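You operate a simulated robot arm through the tools that you are given. There is no shell and no other tool. Be economical: measure what you need, move in short steps, check, and stop when the job is done.

Carry out the task below with a simulated robot arm. There is one attempt and no reset: what you move stays moved.

TASK
Mount the green standing roll on the spare shaft end.
Fine: orange shaft collar down first, the roll over the shaft on to the collar, the purple end disc into the top of the roll.

It is judged by the outcome, as a careful person would: the job done as asked, and still so three seconds after it is handed in. It fails if anything else is knocked over, pushed out of place, dropped, spilled or broken.

THE ROBOT
A 6-joint arm with a two-finger parallel gripper, fixed in place. Base frame: the origin is at the foot of the arm, x ahead of it, y to its left, z up. Lengths are in mm, angles in rad, forces in N, time in s.
With the tool pointing down near the work surface it reaches from about 240 to 640 mm from the base axis. Its first joint turns from -1.152 to 1.152 rad. Payload 2.7 kg.
Tool frame: the origin (TCP) lies between the finger pads and is the grasp point; the fingertips stand 23 mm ahead of it; z points along the fingers, y is the line along which they close. The gripper opens to 94 mm. The fingers are 38 mm wide and 10 mm thick; the gripper's body (54 by 96 mm) begins 39 mm behind the TCP.
Orientation is told as [roll, pitch, yaw] about the base's x, y, z axes, in that order, counted from this pose: with the fingers straight down and closing along the base's y, the tool's x points along the base's -x, its y along +y and its z along -z.

THE INTERFACE
- The arm moves only by the tool step_arm. Its argument "commands" is a list of rows, each a list of 6 numbers: the shift along the base's x, y, z in mm, then the turn, a rotation vector about the base's x, y, z in rad. In form: [[dx, dy, dz, ax, ay, az], ...]. A call has 1 to 20 rows; each row shifts and turns the commanded pose from where the row before left it. "claw" is the opening, from 0 (shut) to 1 (fully open), set as the call begins (left out, the last holds). A row lasts 0.2 s, in which the tool goes at most 50 mm and 0.15 rad; a call with a longer step from one row to the next is refused whole, and so is a gripper value outside its range. A pose out of reach is approached as far as the arm can. The call stops where the force on the tool passes 40 N (or 10 N more than at its start, if that is more) or the arm is blocked; 0.2 s more then pass. The fingers move at their own pace (about 45 mm/s each) and stop on an object; they squeeze with about 32 N. The grip force told is the motor's: it shows also when the fingers shut on nothing. Time passes only in rows, and 0.2 s behind the last, so rows that do not move let the fingers close. It gives the time, the measured TCP pose, the force on the tool (base axes), the opening and the grip force at its end, in the units of the frame above (readings bear some noise).
- Cameras (640 x 400 px; columns grow to the right, rows downward): "scene" is fixed at [77.2, -437.1, 1417]; the picture's right is [0.71, -0.70, 0.00], its down [-0.39, -0.40, -0.83] and it looks along [0.58, 0.59, -0.56] (base axes); focal length 309 px, centre (320, 200). "wrist" rides on the gripper at [-39, 0, -44] in the tool frame; the picture's right is [0.00, -1.00, 0.00], its down [0.97, 0.00, -0.24] and it looks along [0.24, 0.00, 0.97] (tool axes); focal length 218 px, centre (320, 200).
- snapshot(camera): a new picture of that camera. No time passes.
- measure_at(camera, pixels): for up to 12 pixels [column, row] of the newest picture of that camera ("zoom" is the newest enlarged one), the place [x, y, z] in the base frame of the surface seen there, good to about 2 mm, but the place of the scene camera against the robot may be out by one fixed shift of up to 18 mm in any direction. No time passes.
- enlarge(camera, box): a new picture of the part [left, top, right, bottom] of that camera's present view, enlarged. No time passes.
- hand_in(): hands the job in; it is judged then, once.

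Work in short steps. Measure before you move; look again where a grasp or a placing could have gone wrong, and mend it. You have 80 turns and 34 pictures in all, those below and enlarged ones among them. Open the gripper and draw the arm clear of the work before you hand the job in, unless the task says otherwise; then end with one line.

The tools are called after "Emit:" by a JSON object that holds its "method" and its "body". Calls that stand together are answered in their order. step_arm: Moves the arm, as the interface text tells. Its arguments: {"type":"object","properties":{"commands":{"type":"array","items":{"type":"array","items":{"type":"number"}}},"claw":{"type":"number"}},"required":["commands"]} The other tools are called the same way: snapshot (camera) takes a picture; measure_at (camera, pixels) gives the place of the surface under pixels of a picture; enlarge (camera, box) takes an enlarged picture of a part of a camera's view; hand_in () hands the job in.

At the start:

```text
clock: 0.0
ee_pos: [323.0, -58.4, 1210.2]
tool_rot: [0.001, -0.001, 0.0]
ft_force: [0.7, 0.1, -0.6]
grip_width: 94.0
grasp_force: 0.1
```

scene: 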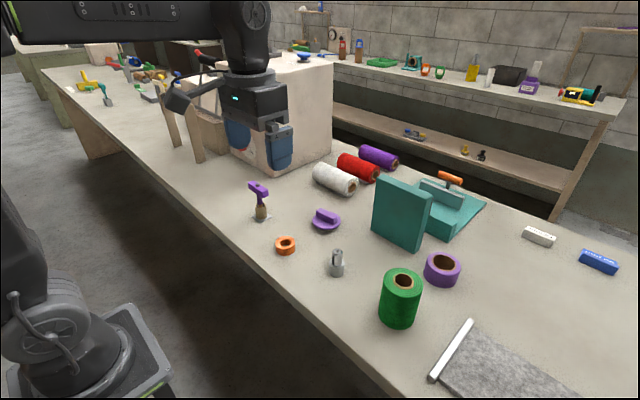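
wrist: 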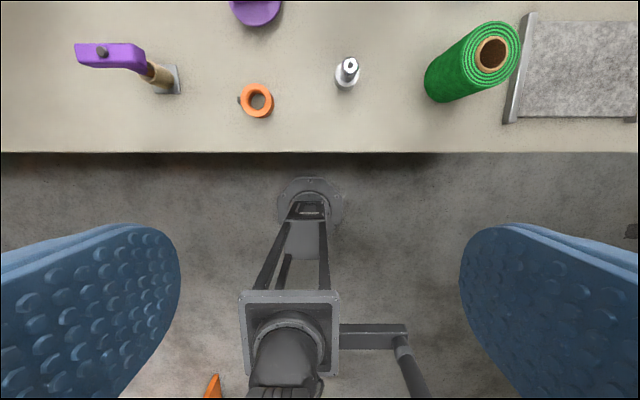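

The scene shows the orange collar (285,245), shaft (337,263), green roll (400,297) and purple disc (325,220). I enlarge both views to measure them.

Emit:
{"method": "enlarge", "body": {"camera": "scene", "box": [240, 170, 480, 340]}}

Emit:
{"method": "enlarge", "body": {"camera": "wrist", "box": [60, 0, 540, 150]}}

Emit:
{"method": "measure_at", "body": {"camera": "wrist", "pixels": [[349, 65], [347, 76], [345, 86], [258, 88], [258, 115], [242, 100], [272, 100], [492, 53], [492, 24], [460, 95], [255, 10], [300, 110]]}}

```text
2.35 times, centred on (360, 255) of scene
```

zoom: 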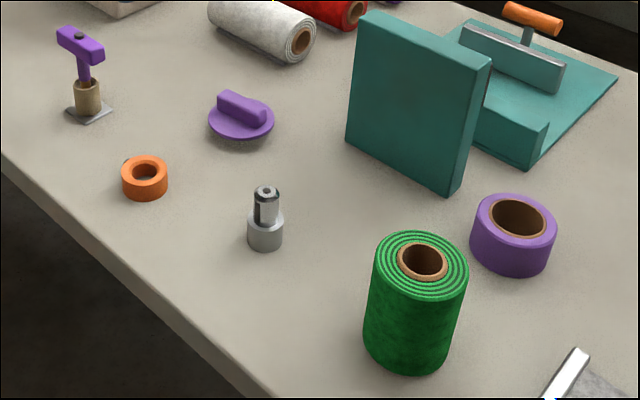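

```text
1.33 times, centred on (300, 75) of wrist
```

zoom: 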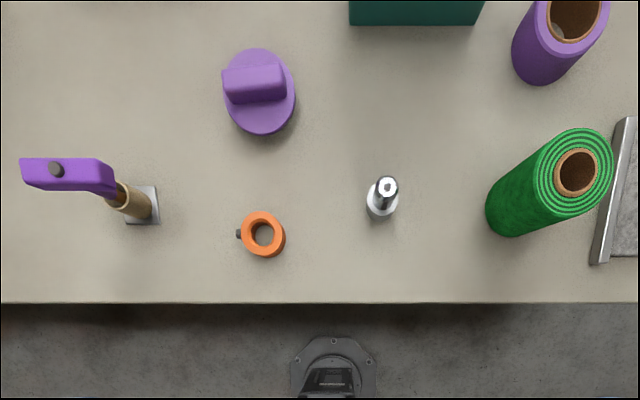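

```text
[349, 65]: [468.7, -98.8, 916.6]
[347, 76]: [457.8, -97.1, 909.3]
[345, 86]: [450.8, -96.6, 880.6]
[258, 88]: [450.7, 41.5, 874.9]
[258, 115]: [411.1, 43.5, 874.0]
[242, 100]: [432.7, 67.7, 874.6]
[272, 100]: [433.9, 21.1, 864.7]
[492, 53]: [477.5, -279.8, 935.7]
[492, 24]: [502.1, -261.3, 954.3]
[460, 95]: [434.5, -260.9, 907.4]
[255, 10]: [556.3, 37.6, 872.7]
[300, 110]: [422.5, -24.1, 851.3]
```

Collar is near (431,43), shaft near (460,-98), roll near (475,-265). I move closer for a better overhead look.

Emit:
{"method": "step_arm", "body": {"commands": [[40, 10, -40, 0, 0, 0], [40, 10, -40, 0, 0, 0], [37, 8, -40, 0, 0, 0], [0, 0, -30, 0, 0, 0], [0, 0, 0, 0, 0, 0]], "claw": 1}}

Emit:
{"method": "snapshot", "body": {"camera": "wrist"}}

```text
refused: row 1 steps farther than a row can; nothing moved
```

```text
29 pictures are left
```

wrist: 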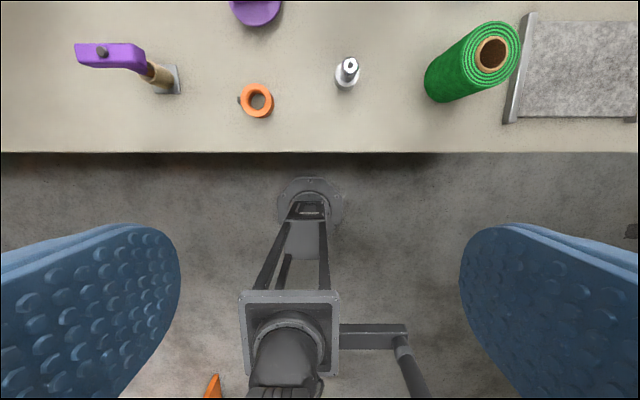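

The step was too long; I split it.

Emit:
{"method": "step_arm", "body": {"commands": [[25, 6, -30, 0, 0, 0], [25, 6, -30, 0, 0, 0], [25, 6, -30, 0, 0, 0], [25, 6, -30, 0, 0, 0], [17, 4, -30, 0, 0, 0], [0, 0, 0, 0, 0, 0], [0, 0, 0, 0, 0, 0]], "claw": 1}}

Emit:
{"method": "snapshot", "body": {"camera": "wrist"}}

```text
clock: 1.6
ee_pos: [440.3, -30.1, 1059.1]
tool_rot: [-0.001, -0.002, 0.001]
ft_force: [-0.4, 0.8, 0.6]
grip_width: 94.2
grasp_force: 0.1
```

```text
28 pictures are left
```

wrist: 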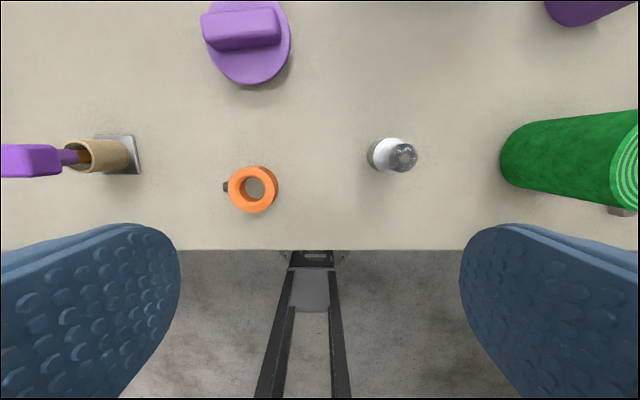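

Emit:
{"method": "enlarge", "body": {"camera": "wrist", "box": [190, 100, 430, 250]}}

Emit:
{"method": "measure_at", "body": {"camera": "wrist", "pixels": [[252, 168], [252, 209], [233, 189], [274, 189], [226, 187], [252, 188], [404, 157], [404, 146], [404, 168], [372, 155], [380, 142], [380, 170]]}}

Emit:
{"method": "measure_at", "body": {"camera": "wrist", "pixels": [[240, 30], [240, 42], [208, 30], [276, 28], [208, 50], [248, 80], [288, 40], [215, 60], [265, 70], [248, 60], [280, 60], [250, 100]]}}

```text
2.67 times, centred on (310, 175) of wrist
```

zoom: 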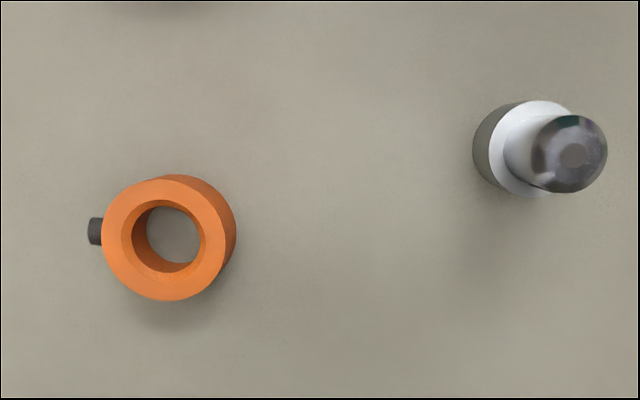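

```text
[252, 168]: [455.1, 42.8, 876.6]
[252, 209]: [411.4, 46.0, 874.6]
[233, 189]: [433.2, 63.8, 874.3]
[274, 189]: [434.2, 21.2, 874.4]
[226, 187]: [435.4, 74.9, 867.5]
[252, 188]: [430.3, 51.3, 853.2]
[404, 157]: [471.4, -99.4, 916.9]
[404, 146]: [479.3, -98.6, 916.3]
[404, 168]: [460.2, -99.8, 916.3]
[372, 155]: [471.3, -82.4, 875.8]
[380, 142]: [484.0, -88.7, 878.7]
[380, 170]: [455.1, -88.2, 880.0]
```

```text
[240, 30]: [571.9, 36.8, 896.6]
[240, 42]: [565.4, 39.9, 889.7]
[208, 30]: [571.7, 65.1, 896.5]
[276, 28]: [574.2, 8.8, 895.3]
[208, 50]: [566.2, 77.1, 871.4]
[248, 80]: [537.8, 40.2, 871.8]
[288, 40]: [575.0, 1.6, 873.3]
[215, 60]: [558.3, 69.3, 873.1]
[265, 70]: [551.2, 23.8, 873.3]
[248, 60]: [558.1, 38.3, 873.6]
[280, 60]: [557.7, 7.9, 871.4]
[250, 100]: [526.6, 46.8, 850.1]
```

Collar: centre ≈(434.5,44), OD ~46, top z 874.5, screw on the +y side. Shaft ≈(470,-100), boss top 879, tip 917. I turn the gripper 90° so it closes along x, clear of the screw, and go above the collar.

Emit:
{"method": "step_arm", "body": {"commands": [[-0.5, 6.7, 0, 0, 0, 0.1428], [-0.5, 6.7, 0, 0, 0, 0.1428], [-0.5, 6.7, 0, 0, 0, 0.1428], [-0.5, 6.7, 0, 0, 0, 0.1428], [-0.5, 6.7, 0, 0, 0, 0.1428], [-0.5, 6.7, 0, 0, 0, 0.1428], [-0.5, 6.7, 0, 0, 0, 0.1428], [-0.5, 6.7, 0, 0, 0, 0.1428], [-0.5, 6.7, -20, 0, 0, 0.1428], [-0.5, 6.7, -30, 0, 0, 0.1428], [-0.5, 6.7, -30, 0, 0, 0.1428], [0, 0, -20, 0, 0, 0], [0, 0, 0, 0, 0, 0]]}}

Emit:
{"method": "snapshot", "body": {"camera": "wrist"}}

```text
clock: 4.4
ee_pos: [433.9, 44.5, 960.7]
tool_rot: [0.001, -0.001, 1.573]
ft_force: [0.9, 0.0, 0.0]
grip_width: 93.9
grasp_force: 0.1
```

```text
26 pictures are left
```

wrist: 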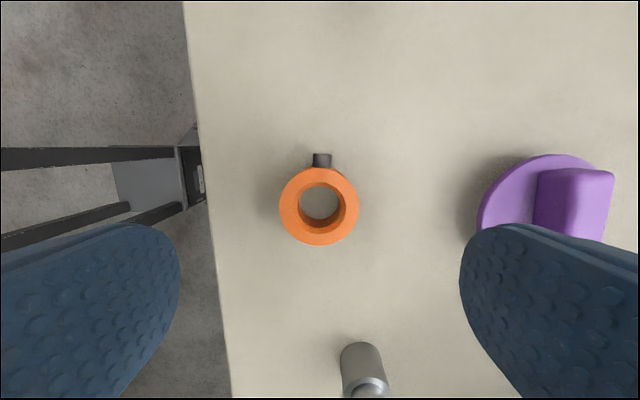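

Emit:
{"method": "measure_at", "body": {"camera": "wrist", "pixels": [[319, 172], [319, 178], [319, 243], [282, 207], [356, 207], [303, 207], [336, 207], [319, 228], [319, 160], [319, 200]]}}

```text
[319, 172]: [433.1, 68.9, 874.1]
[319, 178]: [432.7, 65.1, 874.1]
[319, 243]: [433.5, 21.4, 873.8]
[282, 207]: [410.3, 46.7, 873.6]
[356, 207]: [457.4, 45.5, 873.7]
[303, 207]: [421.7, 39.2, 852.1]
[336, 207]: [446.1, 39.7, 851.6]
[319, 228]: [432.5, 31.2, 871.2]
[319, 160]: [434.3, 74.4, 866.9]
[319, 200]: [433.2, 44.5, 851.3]
```

Collar is centred under the tool (433.8, 44.8). I go down to z 877 and close.

Emit:
{"method": "step_arm", "body": {"commands": [[0, 0.3, -40, 0, 0, 0], [0, 0, -30, 0, 0, 0], [0, 0, -13.5, 0, 0, 0], [0, 0, 0, 0, 0, 0]]}}

Emit:
{"method": "step_arm", "body": {"commands": [[0, 0, 0, 0, 0, 0], [0, 0, 0, 0, 0, 0], [0, 0, 0, 0, 0, 0], [0, 0, 0, 0, 0, 0], [0, 0, 0, 0, 0, 0]], "claw": 0.3}}

```text
clock: 5.4
ee_pos: [432.5, 44.9, 875.1]
tool_rot: [-0.001, 0.001, 1.57]
ft_force: [0.1, 0.2, 0.3]
grip_width: 94.1
grasp_force: 0.0
```

```text
clock: 6.6
ee_pos: [433.7, 45.3, 876.7]
tool_rot: [-0.001, 0.001, 1.572]
ft_force: [0.8, -0.1, 0.7]
grip_width: 46.5
grasp_force: 31.7
```

Gripped (46.5 mm). Lift, then pass over the shaft to y=-145 so the wrist camera looks straight down on it for an exact centre.

Emit:
{"method": "step_arm", "body": {"commands": [[0, 0, 20, 0, 0, 0], [0, 0, 40, 0, 0, 0], [0, 0, 40, 0, 0, 0], [7, -38, 0, 0, 0, 0], [7, -38, 0, 0, 0, 0], [7, -38, 0, 0, 0, 0], [7, -38, 0, 0, 0, 0], [8.3, -38, 0, 0, 0, 0], [0, 0, 0, 0, 0, 0], [0, 0, 0, 0, 0, 0]], "claw": 0.3}}

Emit:
{"method": "snapshot", "body": {"camera": "wrist"}}

```text
clock: 8.8
ee_pos: [470.9, -147.6, 977.1]
tool_rot: [0.0, -0.001, 1.571]
ft_force: [0.5, -0.1, -1.2]
grip_width: 46.8
grasp_force: 32.3
```

```text
25 pictures are left
```

wrist: 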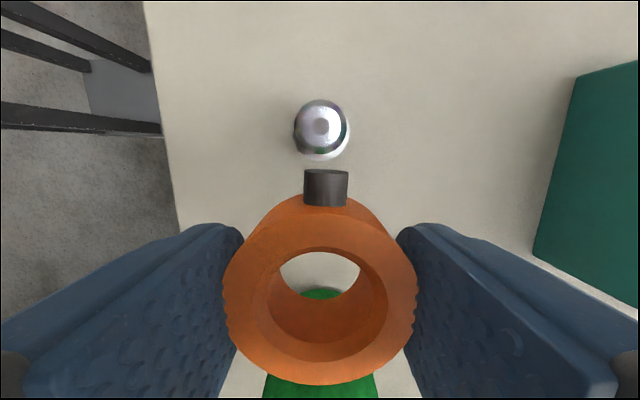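

Emit:
{"method": "enlarge", "body": {"camera": "wrist", "box": [280, 90, 360, 170]}}

Emit:
{"method": "measure_at", "body": {"camera": "wrist", "pixels": [[321, 126], [321, 106], [321, 146], [300, 126], [342, 126], [321, 101], [296, 126], [346, 126], [325, 158], [349, 132]]}}

```text
5.00 times, centred on (320, 130) of wrist
```

zoom: 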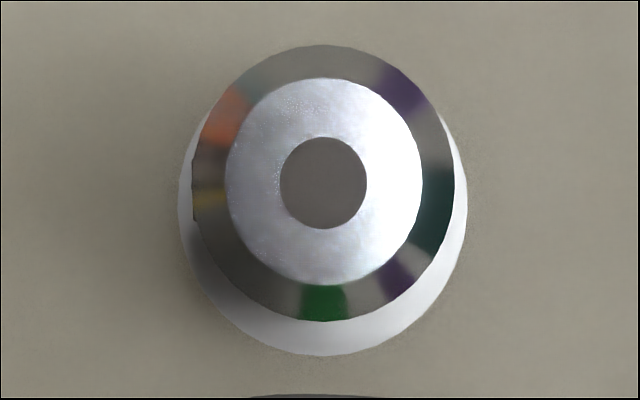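

```text
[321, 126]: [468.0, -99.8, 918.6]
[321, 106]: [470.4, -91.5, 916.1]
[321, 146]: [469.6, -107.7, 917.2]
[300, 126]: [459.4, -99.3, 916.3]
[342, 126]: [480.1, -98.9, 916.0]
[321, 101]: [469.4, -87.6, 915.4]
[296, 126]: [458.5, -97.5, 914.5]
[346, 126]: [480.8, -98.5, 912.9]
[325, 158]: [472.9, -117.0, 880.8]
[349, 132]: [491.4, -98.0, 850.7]
```

Shaft tip centre projects 47.6 mm in +y and 0.4 mm in +x from the tool; it has a chamfer. Move over it and lower to just above the tip.

Emit:
{"method": "step_arm", "body": {"commands": [[0.4, 24, 0, 0, 0, 0], [0, 24, 0, 0, 0, 0], [0, 0, -15, 0, 0, 0], [0, 0, -15, 0, 0, 0], [0, 0, 0, 0, 0, 0], [0, 0, 0, 0, 0, 0]]}}

Emit:
{"method": "enlarge", "body": {"camera": "wrist", "box": [200, 150, 440, 400]}}

Emit:
{"method": "enlarge", "body": {"camera": "scene", "box": [280, 190, 400, 290]}}

```text
clock: 10.2
ee_pos: [471.7, -98.5, 944.6]
tool_rot: [0.0, 0.0, 1.57]
ft_force: [0.2, -0.1, -0.9]
grip_width: 46.9
grasp_force: 31.6
```

```text
1.60 times, centred on (320, 275) of wrist
```

zoom: 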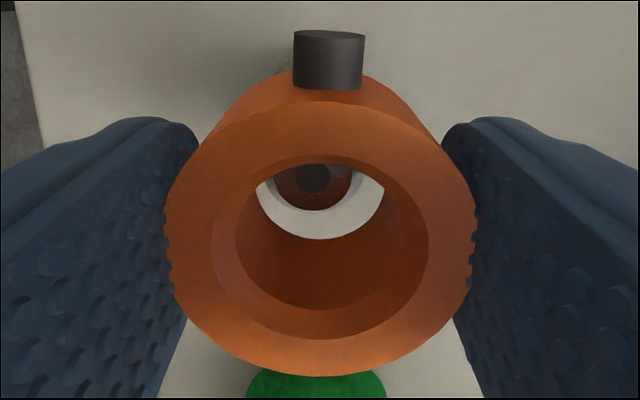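

```text
4.00 times, centred on (340, 240) of scene
```

zoom: 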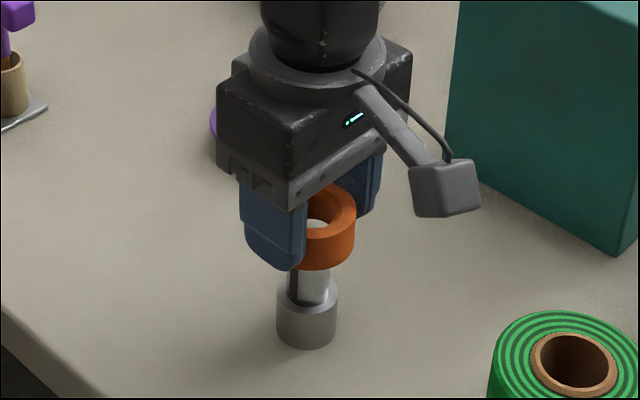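

Emit:
{"method": "enlarge", "body": {"camera": "wrist", "box": [264, 230, 376, 310]}}

Emit:
{"method": "step_arm", "body": {"commands": [[0, 0, 0, 0, 0, 0], [0, 0, 0, 0, 0, 0]]}}

```text
5.00 times, centred on (320, 270) of wrist
```

zoom: 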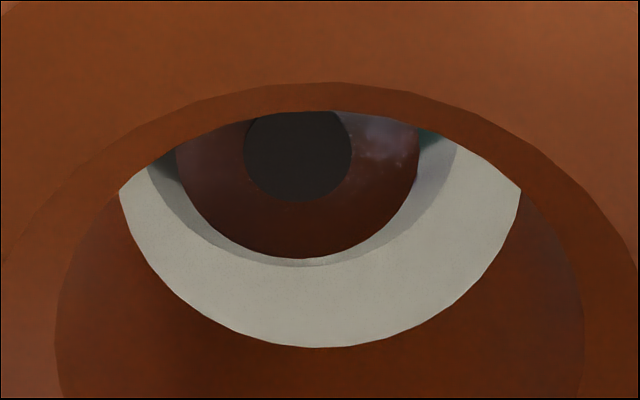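

```text
clock: 10.8
ee_pos: [472.7, -97.7, 946.3]
tool_rot: [0.001, 0.0, 1.572]
ft_force: [0.1, 0.5, -1.0]
grip_width: 46.5
grasp_force: 31.6
```

In the zoom the shaft's centre column (~301) is left of the hole's (~319): about 1.2 mm in -x; y is aligned. Correct and lower slowly.

Emit:
{"method": "step_arm", "body": {"commands": [[-1.2, 0, 0, 0, 0, 0], [0, 0, -6, 0, 0, 0], [0, 0, -6, 0, 0, 0], [0, 0, -6, 0, 0, 0], [0, 0, -6, 0, 0, 0], [0, 0, -6, 0, 0, 0], [0, 0, -6, 0, 0, 0], [0, 0, 0, 0, 0, 0]]}}

```text
clock: 12.6
ee_pos: [470.4, -98.7, 909.4]
tool_rot: [0.001, 0.0, 1.569]
ft_force: [-0.2, -0.4, -1.2]
grip_width: 46.6
grasp_force: 32.8
```

Sliding freely; lower the last few mm in small steps until contact.

Emit:
{"method": "step_arm", "body": {"commands": [[0, 0, -1, 0, 0, 0], [0, 0, -1, 0, 0, 0], [0, 0, -1, 0, 0, 0], [0, 0, -0.7, 0, 0, 0], [0, 0, 0, 0, 0, 0]]}}

Emit:
{"method": "enlarge", "body": {"camera": "scene", "box": [300, 220, 380, 290]}}

```text
clock: 13.8
ee_pos: [471.1, -97.5, 908.2]
tool_rot: [-0.003, 0.001, 1.571]
ft_force: [-8.4, 4.1, 25.0]
grip_width: 46.7
grasp_force: 31.9
```

```text
5.71 times, centred on (340, 255) of scene
```

zoom: 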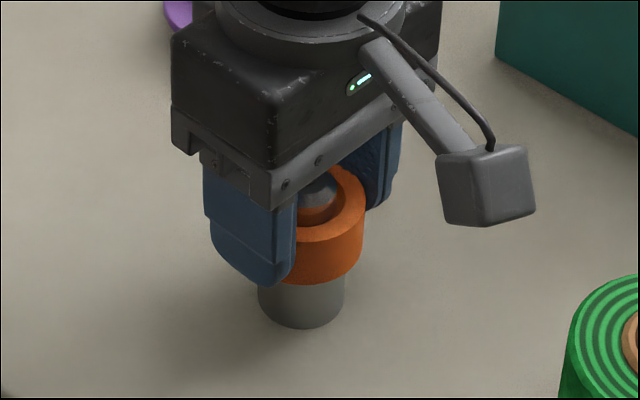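

Seated on the boss (25 N up at z≈908). Release and lift clear.

Emit:
{"method": "step_arm", "body": {"commands": [[0, 0, 0.5, 0, 0, 0], [0, 0, 0, 0, 0, 0], [0, 0, 0, 0, 0, 0], [0, 0, 0, 0, 0, 0]], "claw": 0.9}}

Emit:
{"method": "step_arm", "body": {"commands": [[0, 0, 30, 0, 0, 0], [0, 0, 40, 0, 0, 0], [0, 0, 40, 0, 0, 0], [0, -43, 15, 0, 0, 0], [0, -43, 15, 0, 0, 0], [0, 0, 0, 0, 0, 0], [0, 0, 0, 0, 0, 0]], "claw": 1}}

Emit:
{"method": "snapshot", "body": {"camera": "wrist"}}

```text
clock: 14.8
ee_pos: [470.3, -98.7, 906.8]
tool_rot: [-0.001, 0.001, 1.572]
ft_force: [-0.9, -0.4, 0.1]
grip_width: 84.7
grasp_force: 0.1
```

```text
clock: 16.4
ee_pos: [470.4, -184.5, 1047.1]
tool_rot: [-0.001, 0.001, 1.571]
ft_force: [-0.1, 0.8, -0.5]
grip_width: 94.1
grasp_force: 0.1
```

```text
19 pictures are left
```

wrist: 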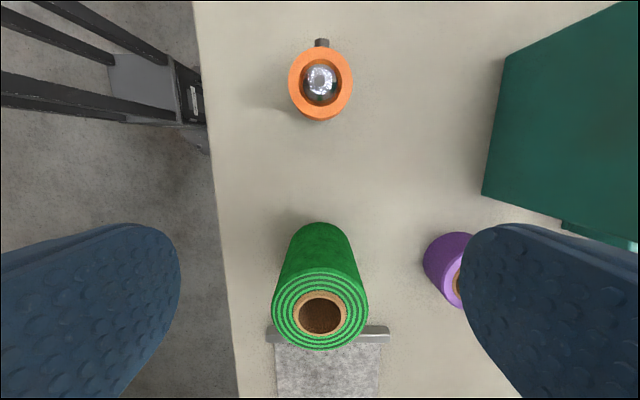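

Collar sits well. Measure the roll's top circle (centre ≈(320,313)).

Emit:
{"method": "measure_at", "body": {"camera": "wrist", "pixels": [[320, 347], [320, 276], [275, 313], [365, 313], [320, 294], [320, 333], [297, 313], [344, 313], [321, 50], [321, 118], [291, 83], [350, 83]]}}

Emit:
{"method": "enlarge", "body": {"camera": "wrist", "box": [256, 240, 384, 360]}}

```text
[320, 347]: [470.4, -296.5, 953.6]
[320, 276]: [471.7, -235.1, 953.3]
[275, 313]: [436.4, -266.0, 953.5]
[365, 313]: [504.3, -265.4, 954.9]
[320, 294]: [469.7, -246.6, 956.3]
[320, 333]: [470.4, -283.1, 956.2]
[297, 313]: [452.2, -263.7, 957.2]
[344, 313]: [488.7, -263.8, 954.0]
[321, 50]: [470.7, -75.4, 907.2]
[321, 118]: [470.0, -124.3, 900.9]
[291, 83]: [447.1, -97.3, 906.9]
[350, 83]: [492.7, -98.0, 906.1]
```

```text
3.33 times, centred on (320, 300) of wrist
```

zoom: 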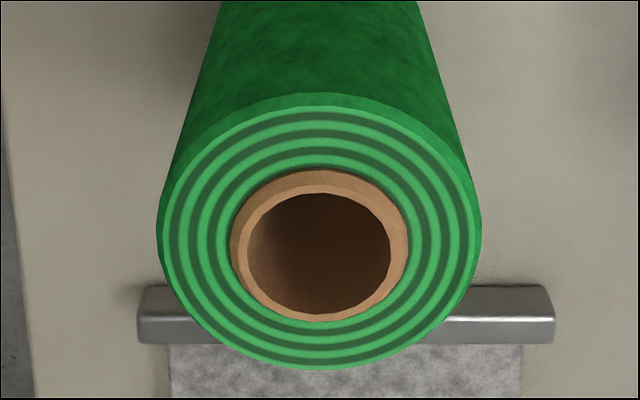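

Check the roll's centre from directly above it.

Emit:
{"method": "step_arm", "body": {"commands": [[0, -40, 0, 0, 0, 0], [0, -40, 0, 0, 0, 0], [0, -40, 0, 0, 0, 0], [0, 0, 0, 0, 0, 0], [0, 0, 0, 0, 0, 0]]}}

Emit:
{"method": "enlarge", "body": {"camera": "wrist", "box": [240, 70, 400, 230]}}

```text
clock: 17.6
ee_pos: [469.2, -304.2, 1046.2]
tool_rot: [-0.001, 0.001, 1.57]
ft_force: [0.5, -0.2, 0.3]
grip_width: 94.1
grasp_force: 0.1
```

```text
2.50 times, centred on (320, 150) of wrist
```

zoom: 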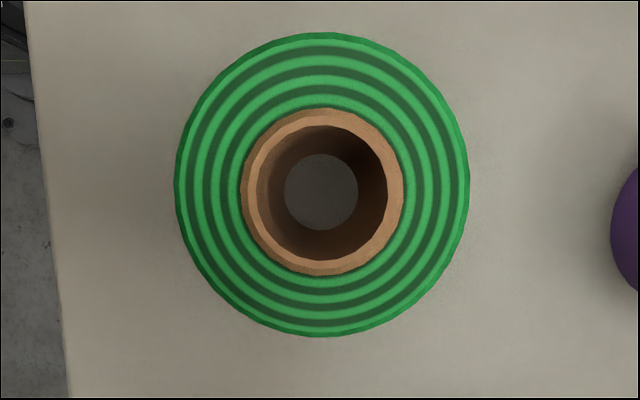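

Roll centre is 38.6 mm +y, 0.5 mm +x from the tool. Move over it, descend to z≈928 and close.

Emit:
{"method": "step_arm", "body": {"commands": [[0.5, 38.6, 0, 0, 0, 0], [0, 0, -30, 0, 0, 0], [0, 0, -30, 0, 0, 0], [0, 0, -30, 0, 0, 0], [0, 0, -20, 0, 0, 0], [0, 0, -9.5, 0, 0, 0], [0, 0, 0, 0, 0, 0]]}}

Emit:
{"method": "step_arm", "body": {"commands": [[0, 0, 0, 0, 0, 0], [0, 0, 0, 0, 0, 0], [0, 0, 0, 0, 0, 0], [0, 0, 0, 0, 0, 0]], "claw": 0.5}}

```text
clock: 19.2
ee_pos: [472.1, -264.9, 926.4]
tool_rot: [0.0, -0.001, 1.571]
ft_force: [-0.7, -0.2, 0.2]
grip_width: 94.3
grasp_force: 0.0
```

```text
clock: 20.2
ee_pos: [470.8, -264.5, 927.2]
tool_rot: [-0.001, -0.001, 1.572]
ft_force: [-0.3, 0.2, -0.7]
grip_width: 73.6
grasp_force: 32.2
```

Gripped at 73.6 mm. Lift 85 mm and check for slip.

Emit:
{"method": "step_arm", "body": {"commands": [[0, 0, 10, 0, 0, 0], [0, 0, 15, 0, 0, 0], [0, 0, 20, 0, 0, 0], [0, 0, 20, 0, 0, 0], [0, 0, 20, 0, 0, 0], [0, 0, 0, 0, 0, 0], [0, 0, 0, 0, 0, 0]]}}

Emit:
{"method": "snapshot", "body": {"camera": "scene"}}

Emit:
{"method": "snapshot", "body": {"camera": "wrist"}}

```text
clock: 21.8
ee_pos: [469.8, -264.1, 1012.2]
tool_rot: [0.0, 0.001, 1.57]
ft_force: [-0.8, -0.5, -1.5]
grip_width: 73.6
grasp_force: 32.0
```

```text
16 pictures are left
```

scene: 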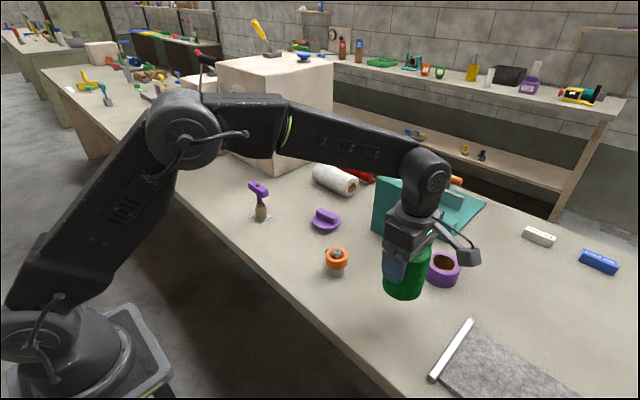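

```text
15 pictures are left
```

wrist: 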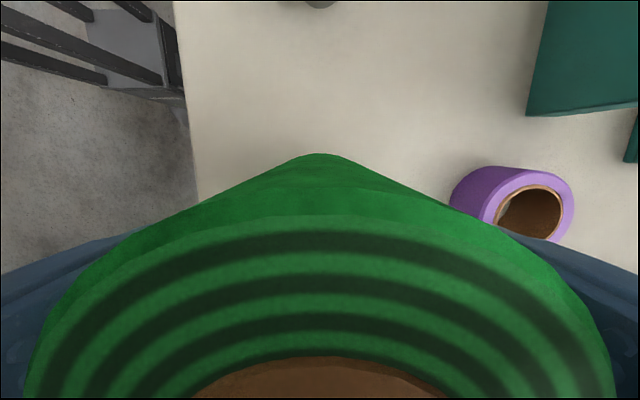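

Roll held cleanly. Move toward the shaft, stopping at y≈-155 to check the shaft's position past the roll.

Emit:
{"method": "step_arm", "body": {"commands": [[0, 30, 0, 0, 0, 0], [0, 30, 0, 0, 0, 0], [0, 30, 0, 0, 0, 0], [0, 20.8, 0, 0, 0, 0], [0, 0, 0, 0, 0, 0], [0, 0, 0, 0, 0, 0]]}}

Emit:
{"method": "enlarge", "body": {"camera": "wrist", "box": [256, 60, 384, 180]}}

```text
clock: 23.2
ee_pos: [471.1, -154.4, 1012.0]
tool_rot: [0.0, 0.0, 1.573]
ft_force: [-0.9, 1.2, -1.9]
grip_width: 73.5
grasp_force: 31.7
```

```text
3.33 times, centred on (320, 120) of wrist
```

zoom: 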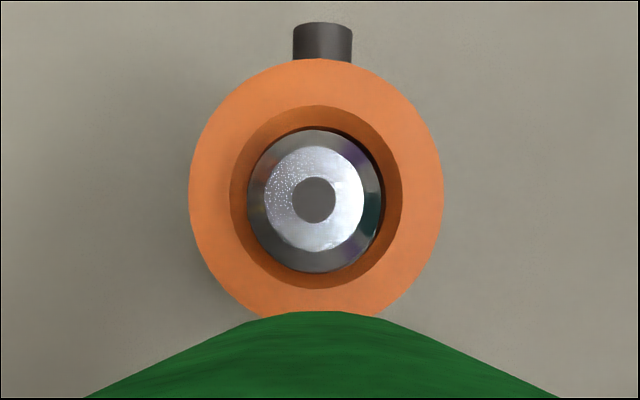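

Shaft centre is ~54.6 mm +y, -1 mm x from the tool. Move above and lower to just above contact with the tip, then on.

Emit:
{"method": "step_arm", "body": {"commands": [[-1, 18.2, 0, 0, 0, 0], [0, 18.2, 0, 0, 0, 0], [0, 18.2, 0, 0, 0, 0], [0, 0, 0, 0, 0, 0], [0, 0, -6, 0, 0, 0], [0, 0, -6, 0, 0, 0], [0, 0, -5, 0, 0, 0], [0, 0, -4, 0, 0, 0], [0, 0, -3, 0, 0, 0], [0, 0, 0, 0, 0, 0]]}}

Emit:
{"method": "enlarge", "body": {"camera": "scene", "box": [290, 190, 410, 290]}}

```text
clock: 25.4
ee_pos: [468.9, -99.8, 988.8]
tool_rot: [0.0, 0.001, 1.571]
ft_force: [0.2, -0.4, -2.3]
grip_width: 73.4
grasp_force: 31.8
```

```text
4.00 times, centred on (350, 240) of scene
```

zoom: 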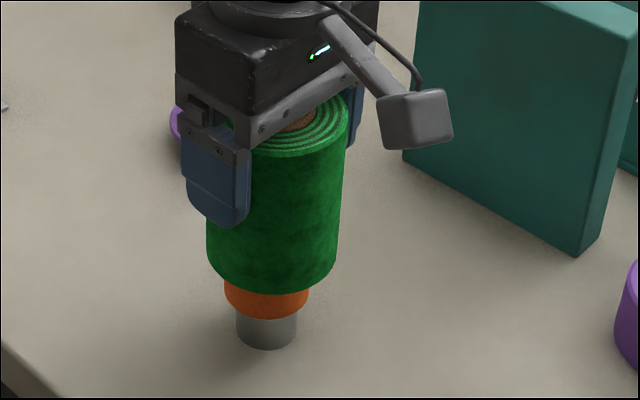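

Free and past the tip (988.8, no contact force). Lower gently onto the collar.

Emit:
{"method": "step_arm", "body": {"commands": [[0, 0, -2, 0, 0, 0], [0, 0, -1.5, 0, 0, 0], [0, 0, -1, 0, 0, 0], [0, 0, -1, 0, 0, 0], [0, 0, 0, 0, 0, 0]]}}

```text
clock: 26.6
ee_pos: [469.8, -101.4, 983.1]
tool_rot: [-0.001, 0.0, 1.572]
ft_force: [0.5, -0.1, -3.1]
grip_width: 73.3
grasp_force: 32.1
```

Emit:
{"method": "step_arm", "body": {"commands": [[0, 0, -0.7, 0, 0, 0], [0, 0, -0.7, 0, 0, 0], [0, 0, -0.7, 0, 0, 0], [0, 0, 0, 0, 0, 0]]}}

```text
clock: 27.6
ee_pos: [470.4, -99.8, 984.0]
tool_rot: [-0.001, 0.001, 1.57]
ft_force: [-5.1, -2.9, 16.5]
grip_width: 73.4
grasp_force: 32.0
```

Seated on the collar (16 N at z≈983-984, as predicted). Release and rise.

Emit:
{"method": "step_arm", "body": {"commands": [[0, 0, 1, 0, 0, 0], [0, 0, 0, 0, 0, 0], [0, 0, 0, 0, 0, 0]], "claw": 1}}

Emit:
{"method": "step_arm", "body": {"commands": [[0, 0, 30, 0, 0, 0], [0, 0, 40, 0, 0, 0], [0, 0, 40, 0, 0, 0], [0, -30, 0, 0, 0, 0], [0, -10, 0, 0, 0, 0], [0, 0, 0, 0, 0, 0], [0, 0, 0, 0, 0, 0]]}}

Emit:
{"method": "enlarge", "body": {"camera": "wrist", "box": [240, 70, 400, 230]}}

Emit:
{"method": "enlarge", "body": {"camera": "scene", "box": [270, 170, 430, 300]}}

```text
clock: 28.4
ee_pos: [469.2, -99.5, 981.1]
tool_rot: [0.0, -0.001, 1.571]
ft_force: [-0.4, -0.4, -0.8]
grip_width: 94.2
grasp_force: 0.0
```

```text
clock: 30.0
ee_pos: [469.4, -139.5, 1091.6]
tool_rot: [0.0, -0.002, 1.569]
ft_force: [0.3, 0.8, 0.6]
grip_width: 94.0
grasp_force: 0.2
```

```text
2.50 times, centred on (320, 150) of wrist
```

zoom: 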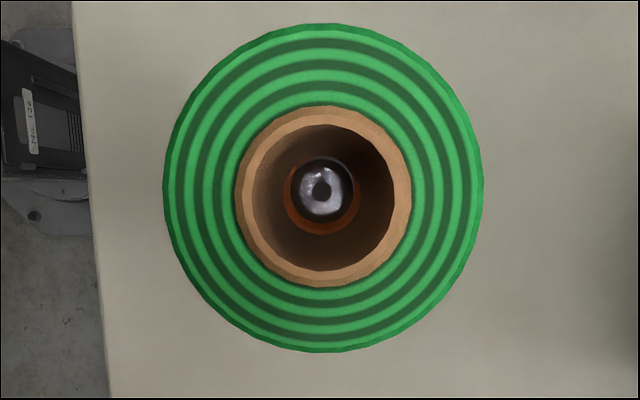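

```text
3.08 times, centred on (350, 235) of scene
```

zoom: 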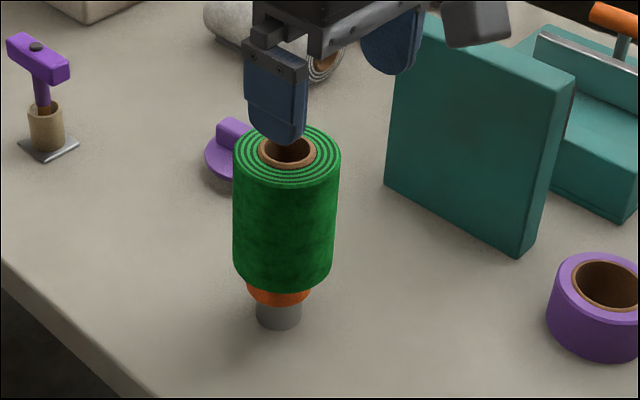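

Roll sits upright and square on the collar. Next go look at the purple disc from above.

Emit:
{"method": "step_arm", "body": {"commands": [[0, 45, 0, 0, 0, 0], [0, 45, 0, 0, 0, 0], [0, 45, 0, 0, 0, 0], [40, 5, 0, 0, 0, 0], [40, 0, 0, 0, 0, 0], [19, 0, -30, 0, 0, 0], [0, 0, -40, 0, 0, 0], [0, 0, 0, 0, 0, 0], [0, 0, 0, 0, 0, 0]]}}

Emit:
{"method": "enlarge", "body": {"camera": "wrist", "box": [240, 70, 400, 230]}}

Emit:
{"method": "enlarge", "body": {"camera": "scene", "box": [290, 190, 370, 250]}}

```text
clock: 32.0
ee_pos: [568.1, 1.7, 1023.5]
tool_rot: [0.0, -0.001, 1.571]
ft_force: [0.5, -0.4, 0.8]
grip_width: 94.0
grasp_force: 0.1
```

```text
2.50 times, centred on (320, 150) of wrist
```

zoom: 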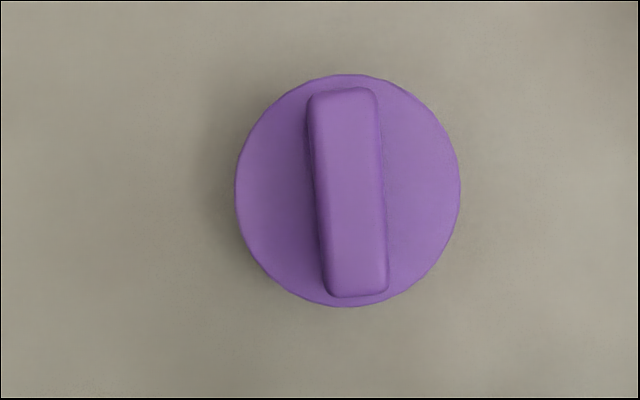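

```text
6.67 times, centred on (330, 220) of scene
```

zoom: 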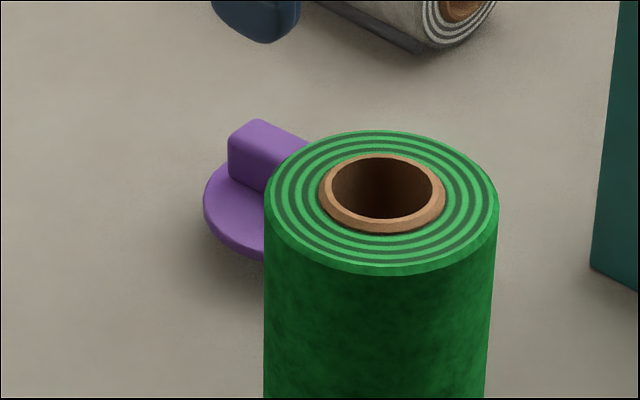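

Disc centre is +5.9 x, +38.6 y from the tool; its handle bar runs along y, turned ~0.07 rad. Align and descend so the fingertips stay just above the flange.

Emit:
{"method": "step_arm", "body": {"commands": [[5.9, 38.6, 0, 0, 0, 0.072], [0, 0, -40, 0, 0, 0], [0, 0, -40, 0, 0, 0], [0, 0, -30, 0, 0, 0], [0, 0, -10, 0, 0, 0], [0, 0, -4, 0, 0, 0], [0, 0, 0, 0, 0, 0]], "claw": 0.7}}

Emit:
{"method": "step_arm", "body": {"commands": [[0, 0, 0, 0, 0, 0], [0, 0, 0, 0, 0, 0], [0, 0, 0, 0, 0, 0], [0, 0, 0, 0, 0, 0], [0, 0, 0, 0, 0, 0], [0, 0, 0, 0, 0, 0]], "claw": 0}}

```text
clock: 33.6
ee_pos: [574.3, 38.8, 896.7]
tool_rot: [0.001, 0.0, 1.643]
ft_force: [0.1, -0.4, 0.4]
grip_width: 65.7
grasp_force: 0.0
```

```text
clock: 35.0
ee_pos: [574.1, 39.3, 897.5]
tool_rot: [0.0, 0.0, 1.643]
ft_force: [0.7, -0.3, 0.3]
grip_width: 21.4
grasp_force: 31.8
```

Gripped handle (21.4 mm). Lift high and bring back the yaw.

Emit:
{"method": "step_arm", "body": {"commands": [[0, 0, 15, 0, 0, 0], [0, 0, 35, 0, 0, 0], [0, 0, 40, 0, 0, 0], [0, 0, 40, 0, 0, 0], [0, 0, 40, 0, 0, 0], [0, 0, 30, 0, 0, -0.072], [0, 0, 0, 0, 0, 0], [0, 0, 0, 0, 0, 0]]}}

Emit:
{"method": "snapshot", "body": {"camera": "scene"}}

Emit:
{"method": "snapshot", "body": {"camera": "wrist"}}

```text
clock: 36.8
ee_pos: [574.4, 38.3, 1095.7]
tool_rot: [-0.002, -0.001, 1.573]
ft_force: [-0.2, -0.2, -0.4]
grip_width: 21.1
grasp_force: 32.0
```

```text
8 pictures are left
```

scene: 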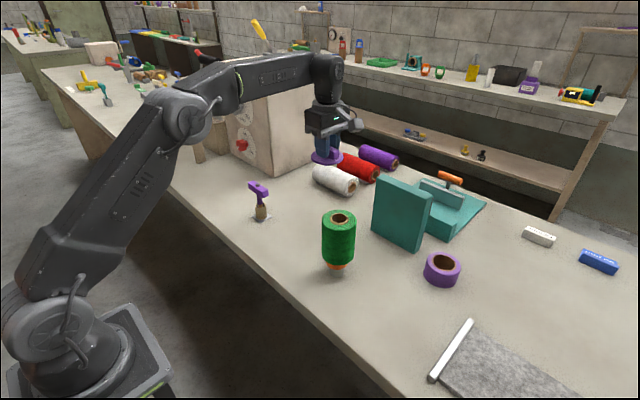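

```text
7 pictures are left
```

wrist: 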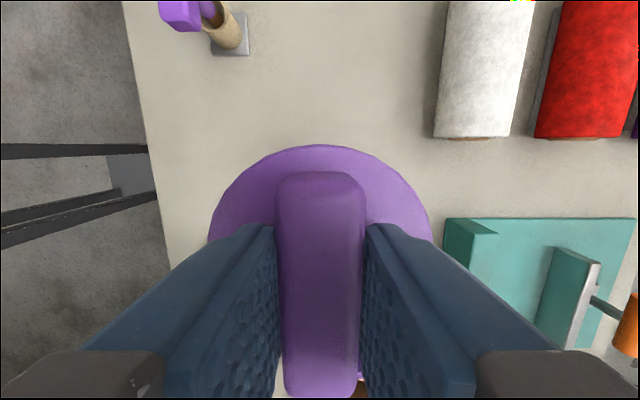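

Disc held flat and centred. Carry it past the roll to y≈-177 to re-measure the roll's hole with the disc in hand.

Emit:
{"method": "step_arm", "body": {"commands": [[-35, 0, 0, 0, 0, 0], [-35, 0, 0, 0, 0, 0], [-34.2, 0, 0, 0, 0, 0], [0, -40, 0, 0, 0, 0], [0, -40, 0, 0, 0, 0], [0, -40, 0, 0, 0, 0], [0, -40, 0, 0, 0, 0], [0, -35, 0, 0, 0, 0], [0, -20.2, 0, 0, 0, 0], [0, 0, 0, 0, 0, 0], [0, 0, 0, 0, 0, 0]]}}

Emit:
{"method": "enlarge", "body": {"camera": "wrist", "box": [240, 10, 400, 170]}}

Emit:
{"method": "enlarge", "body": {"camera": "scene", "box": [310, 150, 410, 230]}}

```text
clock: 39.2
ee_pos: [469.3, -176.4, 1099.0]
tool_rot: [0.0, 0.0, 1.571]
ft_force: [-0.2, 0.0, -0.3]
grip_width: 21.3
grasp_force: 32.4
```

```text
2.50 times, centred on (320, 90) of wrist
```

zoom: 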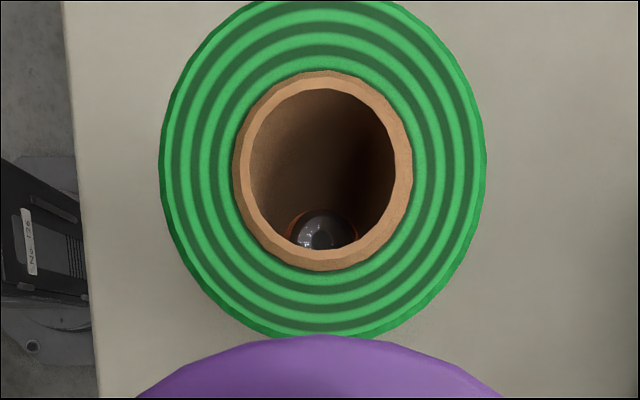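

```text
5.00 times, centred on (360, 190) of scene
```

zoom: 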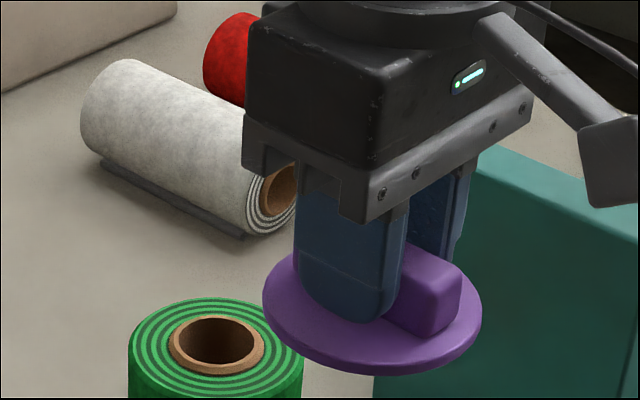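

Hole centre is ≈+74.5 mm y, +0.7 mm x from the tool. Move over and lower to a few mm above the roll.

Emit:
{"method": "step_arm", "body": {"commands": [[0.7, 25, 0, 0, 0, 0], [0, 25, 0, 0, 0, 0], [0, 24.4, 0, 0, 0, 0], [0, 0, -15, 0, 0, 0], [0, 0, -15, 0, 0, 0], [0, 0, -6, 0, 0, 0], [0, 0, 0, 0, 0, 0]]}}

Emit:
{"method": "enlarge", "body": {"camera": "scene", "box": [300, 180, 380, 240]}}

```text
clock: 40.8
ee_pos: [469.5, -102.6, 1062.4]
tool_rot: [0.001, 0.0, 1.569]
ft_force: [-0.3, 0.2, -0.5]
grip_width: 21.3
grasp_force: 31.9
```

```text
6.67 times, centred on (340, 210) of scene
```

zoom: 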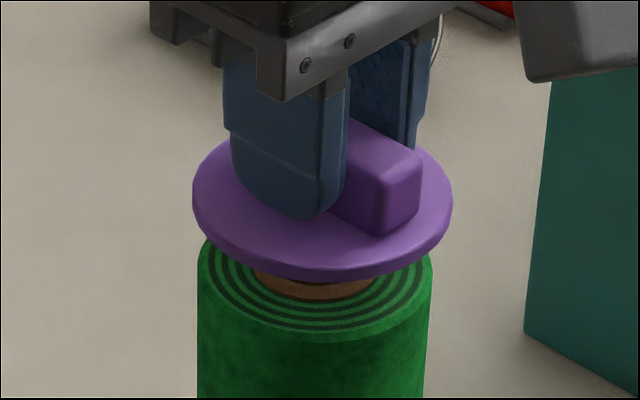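

Disc is over the hole. Lower in small steps, watching for force.

Emit:
{"method": "step_arm", "body": {"commands": [[0, 0, -2, 0, 0, 0], [0, 0, -2, 0, 0, 0], [0, 0, -1.5, 0, 0, 0], [0, 0, -1.5, 0, 0, 0], [0, 0, 0, 0, 0, 0]]}}

```text
clock: 42.0
ee_pos: [470.5, -101.7, 1055.3]
tool_rot: [0.001, -0.001, 1.571]
ft_force: [0.5, -0.5, -0.2]
grip_width: 21.2
grasp_force: 32.2
```

Emit:
{"method": "step_arm", "body": {"commands": [[0, 0, -1.5, 0, 0, 0], [0, 0, -1.5, 0, 0, 0], [0, 0, -1.5, 0, 0, 0], [0, 0, -1.5, 0, 0, 0], [0, 0, 0, 0, 0, 0]]}}

```text
clock: 43.2
ee_pos: [470.6, -101.8, 1049.7]
tool_rot: [0.001, 0.0, 1.571]
ft_force: [-0.7, 0.5, -0.3]
grip_width: 21.1
grasp_force: 31.3
```

The plug has entered (z 1049.7, no force). Continue until the flange touches.

Emit:
{"method": "step_arm", "body": {"commands": [[0, 0, -1.5, 0, 0, 0], [0, 0, -1.5, 0, 0, 0], [0, 0, -1, 0, 0, 0], [0, 0, -1, 0, 0, 0], [0, 0, 0, 0, 0, 0]]}}

Emit:
{"method": "step_arm", "body": {"commands": [[0, 0, -0.7, 0, 0, 0], [0, 0, 0, 0, 0, 0]]}}

```text
clock: 44.4
ee_pos: [472.1, -102.3, 1043.4]
tool_rot: [0.0, 0.001, 1.571]
ft_force: [-0.5, 0.5, 0.1]
grip_width: 21.2
grasp_force: 32.1
```

```text
clock: 45.0
ee_pos: [472.3, -102.9, 1044.1]
tool_rot: [0.0, -0.001, 1.572]
ft_force: [0.5, 1.1, -0.4]
grip_width: 21.3
grasp_force: 32.5
```

Emit:
{"method": "step_arm", "body": {"commands": [[0, 0, -0.7, 0, 0, 0], [0, 0, -0.7, 0, 0, 0], [0, 0, 0, 0, 0, 0]]}}

Emit:
{"method": "enlarge", "body": {"camera": "scene", "box": [300, 180, 380, 240]}}

```text
clock: 45.8
ee_pos: [470.8, -101.9, 1043.8]
tool_rot: [-0.003, 0.002, 1.57]
ft_force: [0.5, -0.5, 10.3]
grip_width: 21.3
grasp_force: 32.3
```

```text
6.67 times, centred on (340, 210) of scene
```

zoom: 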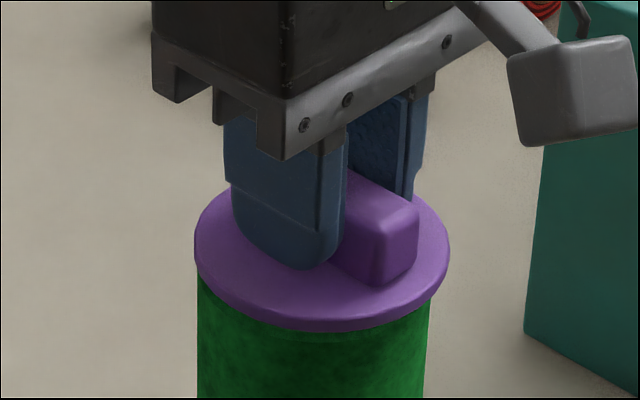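

The flange is seated flush on the roll (10 N contact). Release and lift away.

Emit:
{"method": "step_arm", "body": {"commands": [[0, 0, 0.8, 0, 0, 0], [0, 0, 0, 0, 0, 0], [0, 0, 0, 0, 0, 0], [0, 0, 0, 0, 0, 0]], "claw": 0.7}}

Emit:
{"method": "step_arm", "body": {"commands": [[0, 0, 15, 0, 0, 0], [0, 0, 30, 0, 0, 0], [0, 0, 40, 0, 0, 0], [0, 0, 30, 0, 0, 0], [-40, 10, 0, 0, 0, 0], [-40, 20, 0, 0, 0, 0], [-40, 20, 0, 0, 0, 0], [0, 0, 0, 0, 0, 0], [0, 0, 0, 0, 0, 0]]}}

Emit:
{"method": "snapshot", "body": {"camera": "scene"}}

Emit:
{"method": "enlarge", "body": {"camera": "scene", "box": [290, 180, 390, 290]}}

```text
clock: 46.8
ee_pos: [472.1, -102.4, 1042.9]
tool_rot: [0.001, 0.0, 1.57]
ft_force: [-0.6, 0.4, 0.2]
grip_width: 65.7
grasp_force: 0.1
```

```text
clock: 48.8
ee_pos: [350.2, -53.1, 1155.8]
tool_rot: [0.0, 0.0, 1.571]
ft_force: [-0.3, -0.3, -0.4]
grip_width: 65.8
grasp_force: 0.0
```

```text
2 pictures are left
```

scene: 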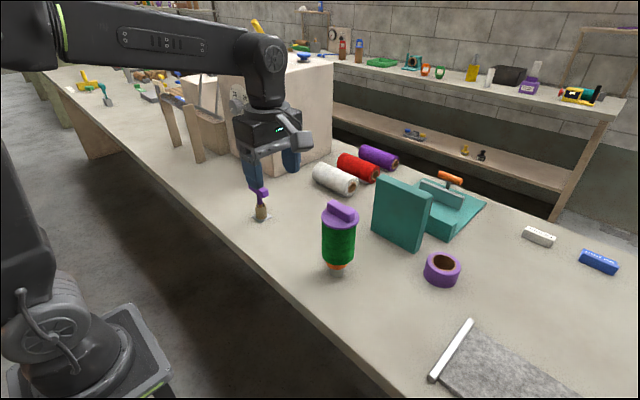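

```text
3.64 times, centred on (340, 235) of scene
```

zoom: 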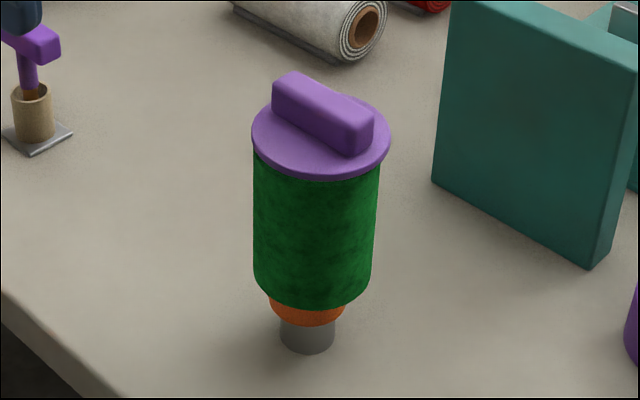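

The stack is upright: collar on the boss, roll on the collar, disc in the roll's top. Everything else is where it was and the arm is clear, so I hand in.

Emit:
{"method": "hand_in", "body": {}}

```text
The job is handed in.
```

The green roll is mounted on the spare shaft end: it sits on the orange collar, with the purple disc seated in its top, and nothing else on the bench was disturbed.
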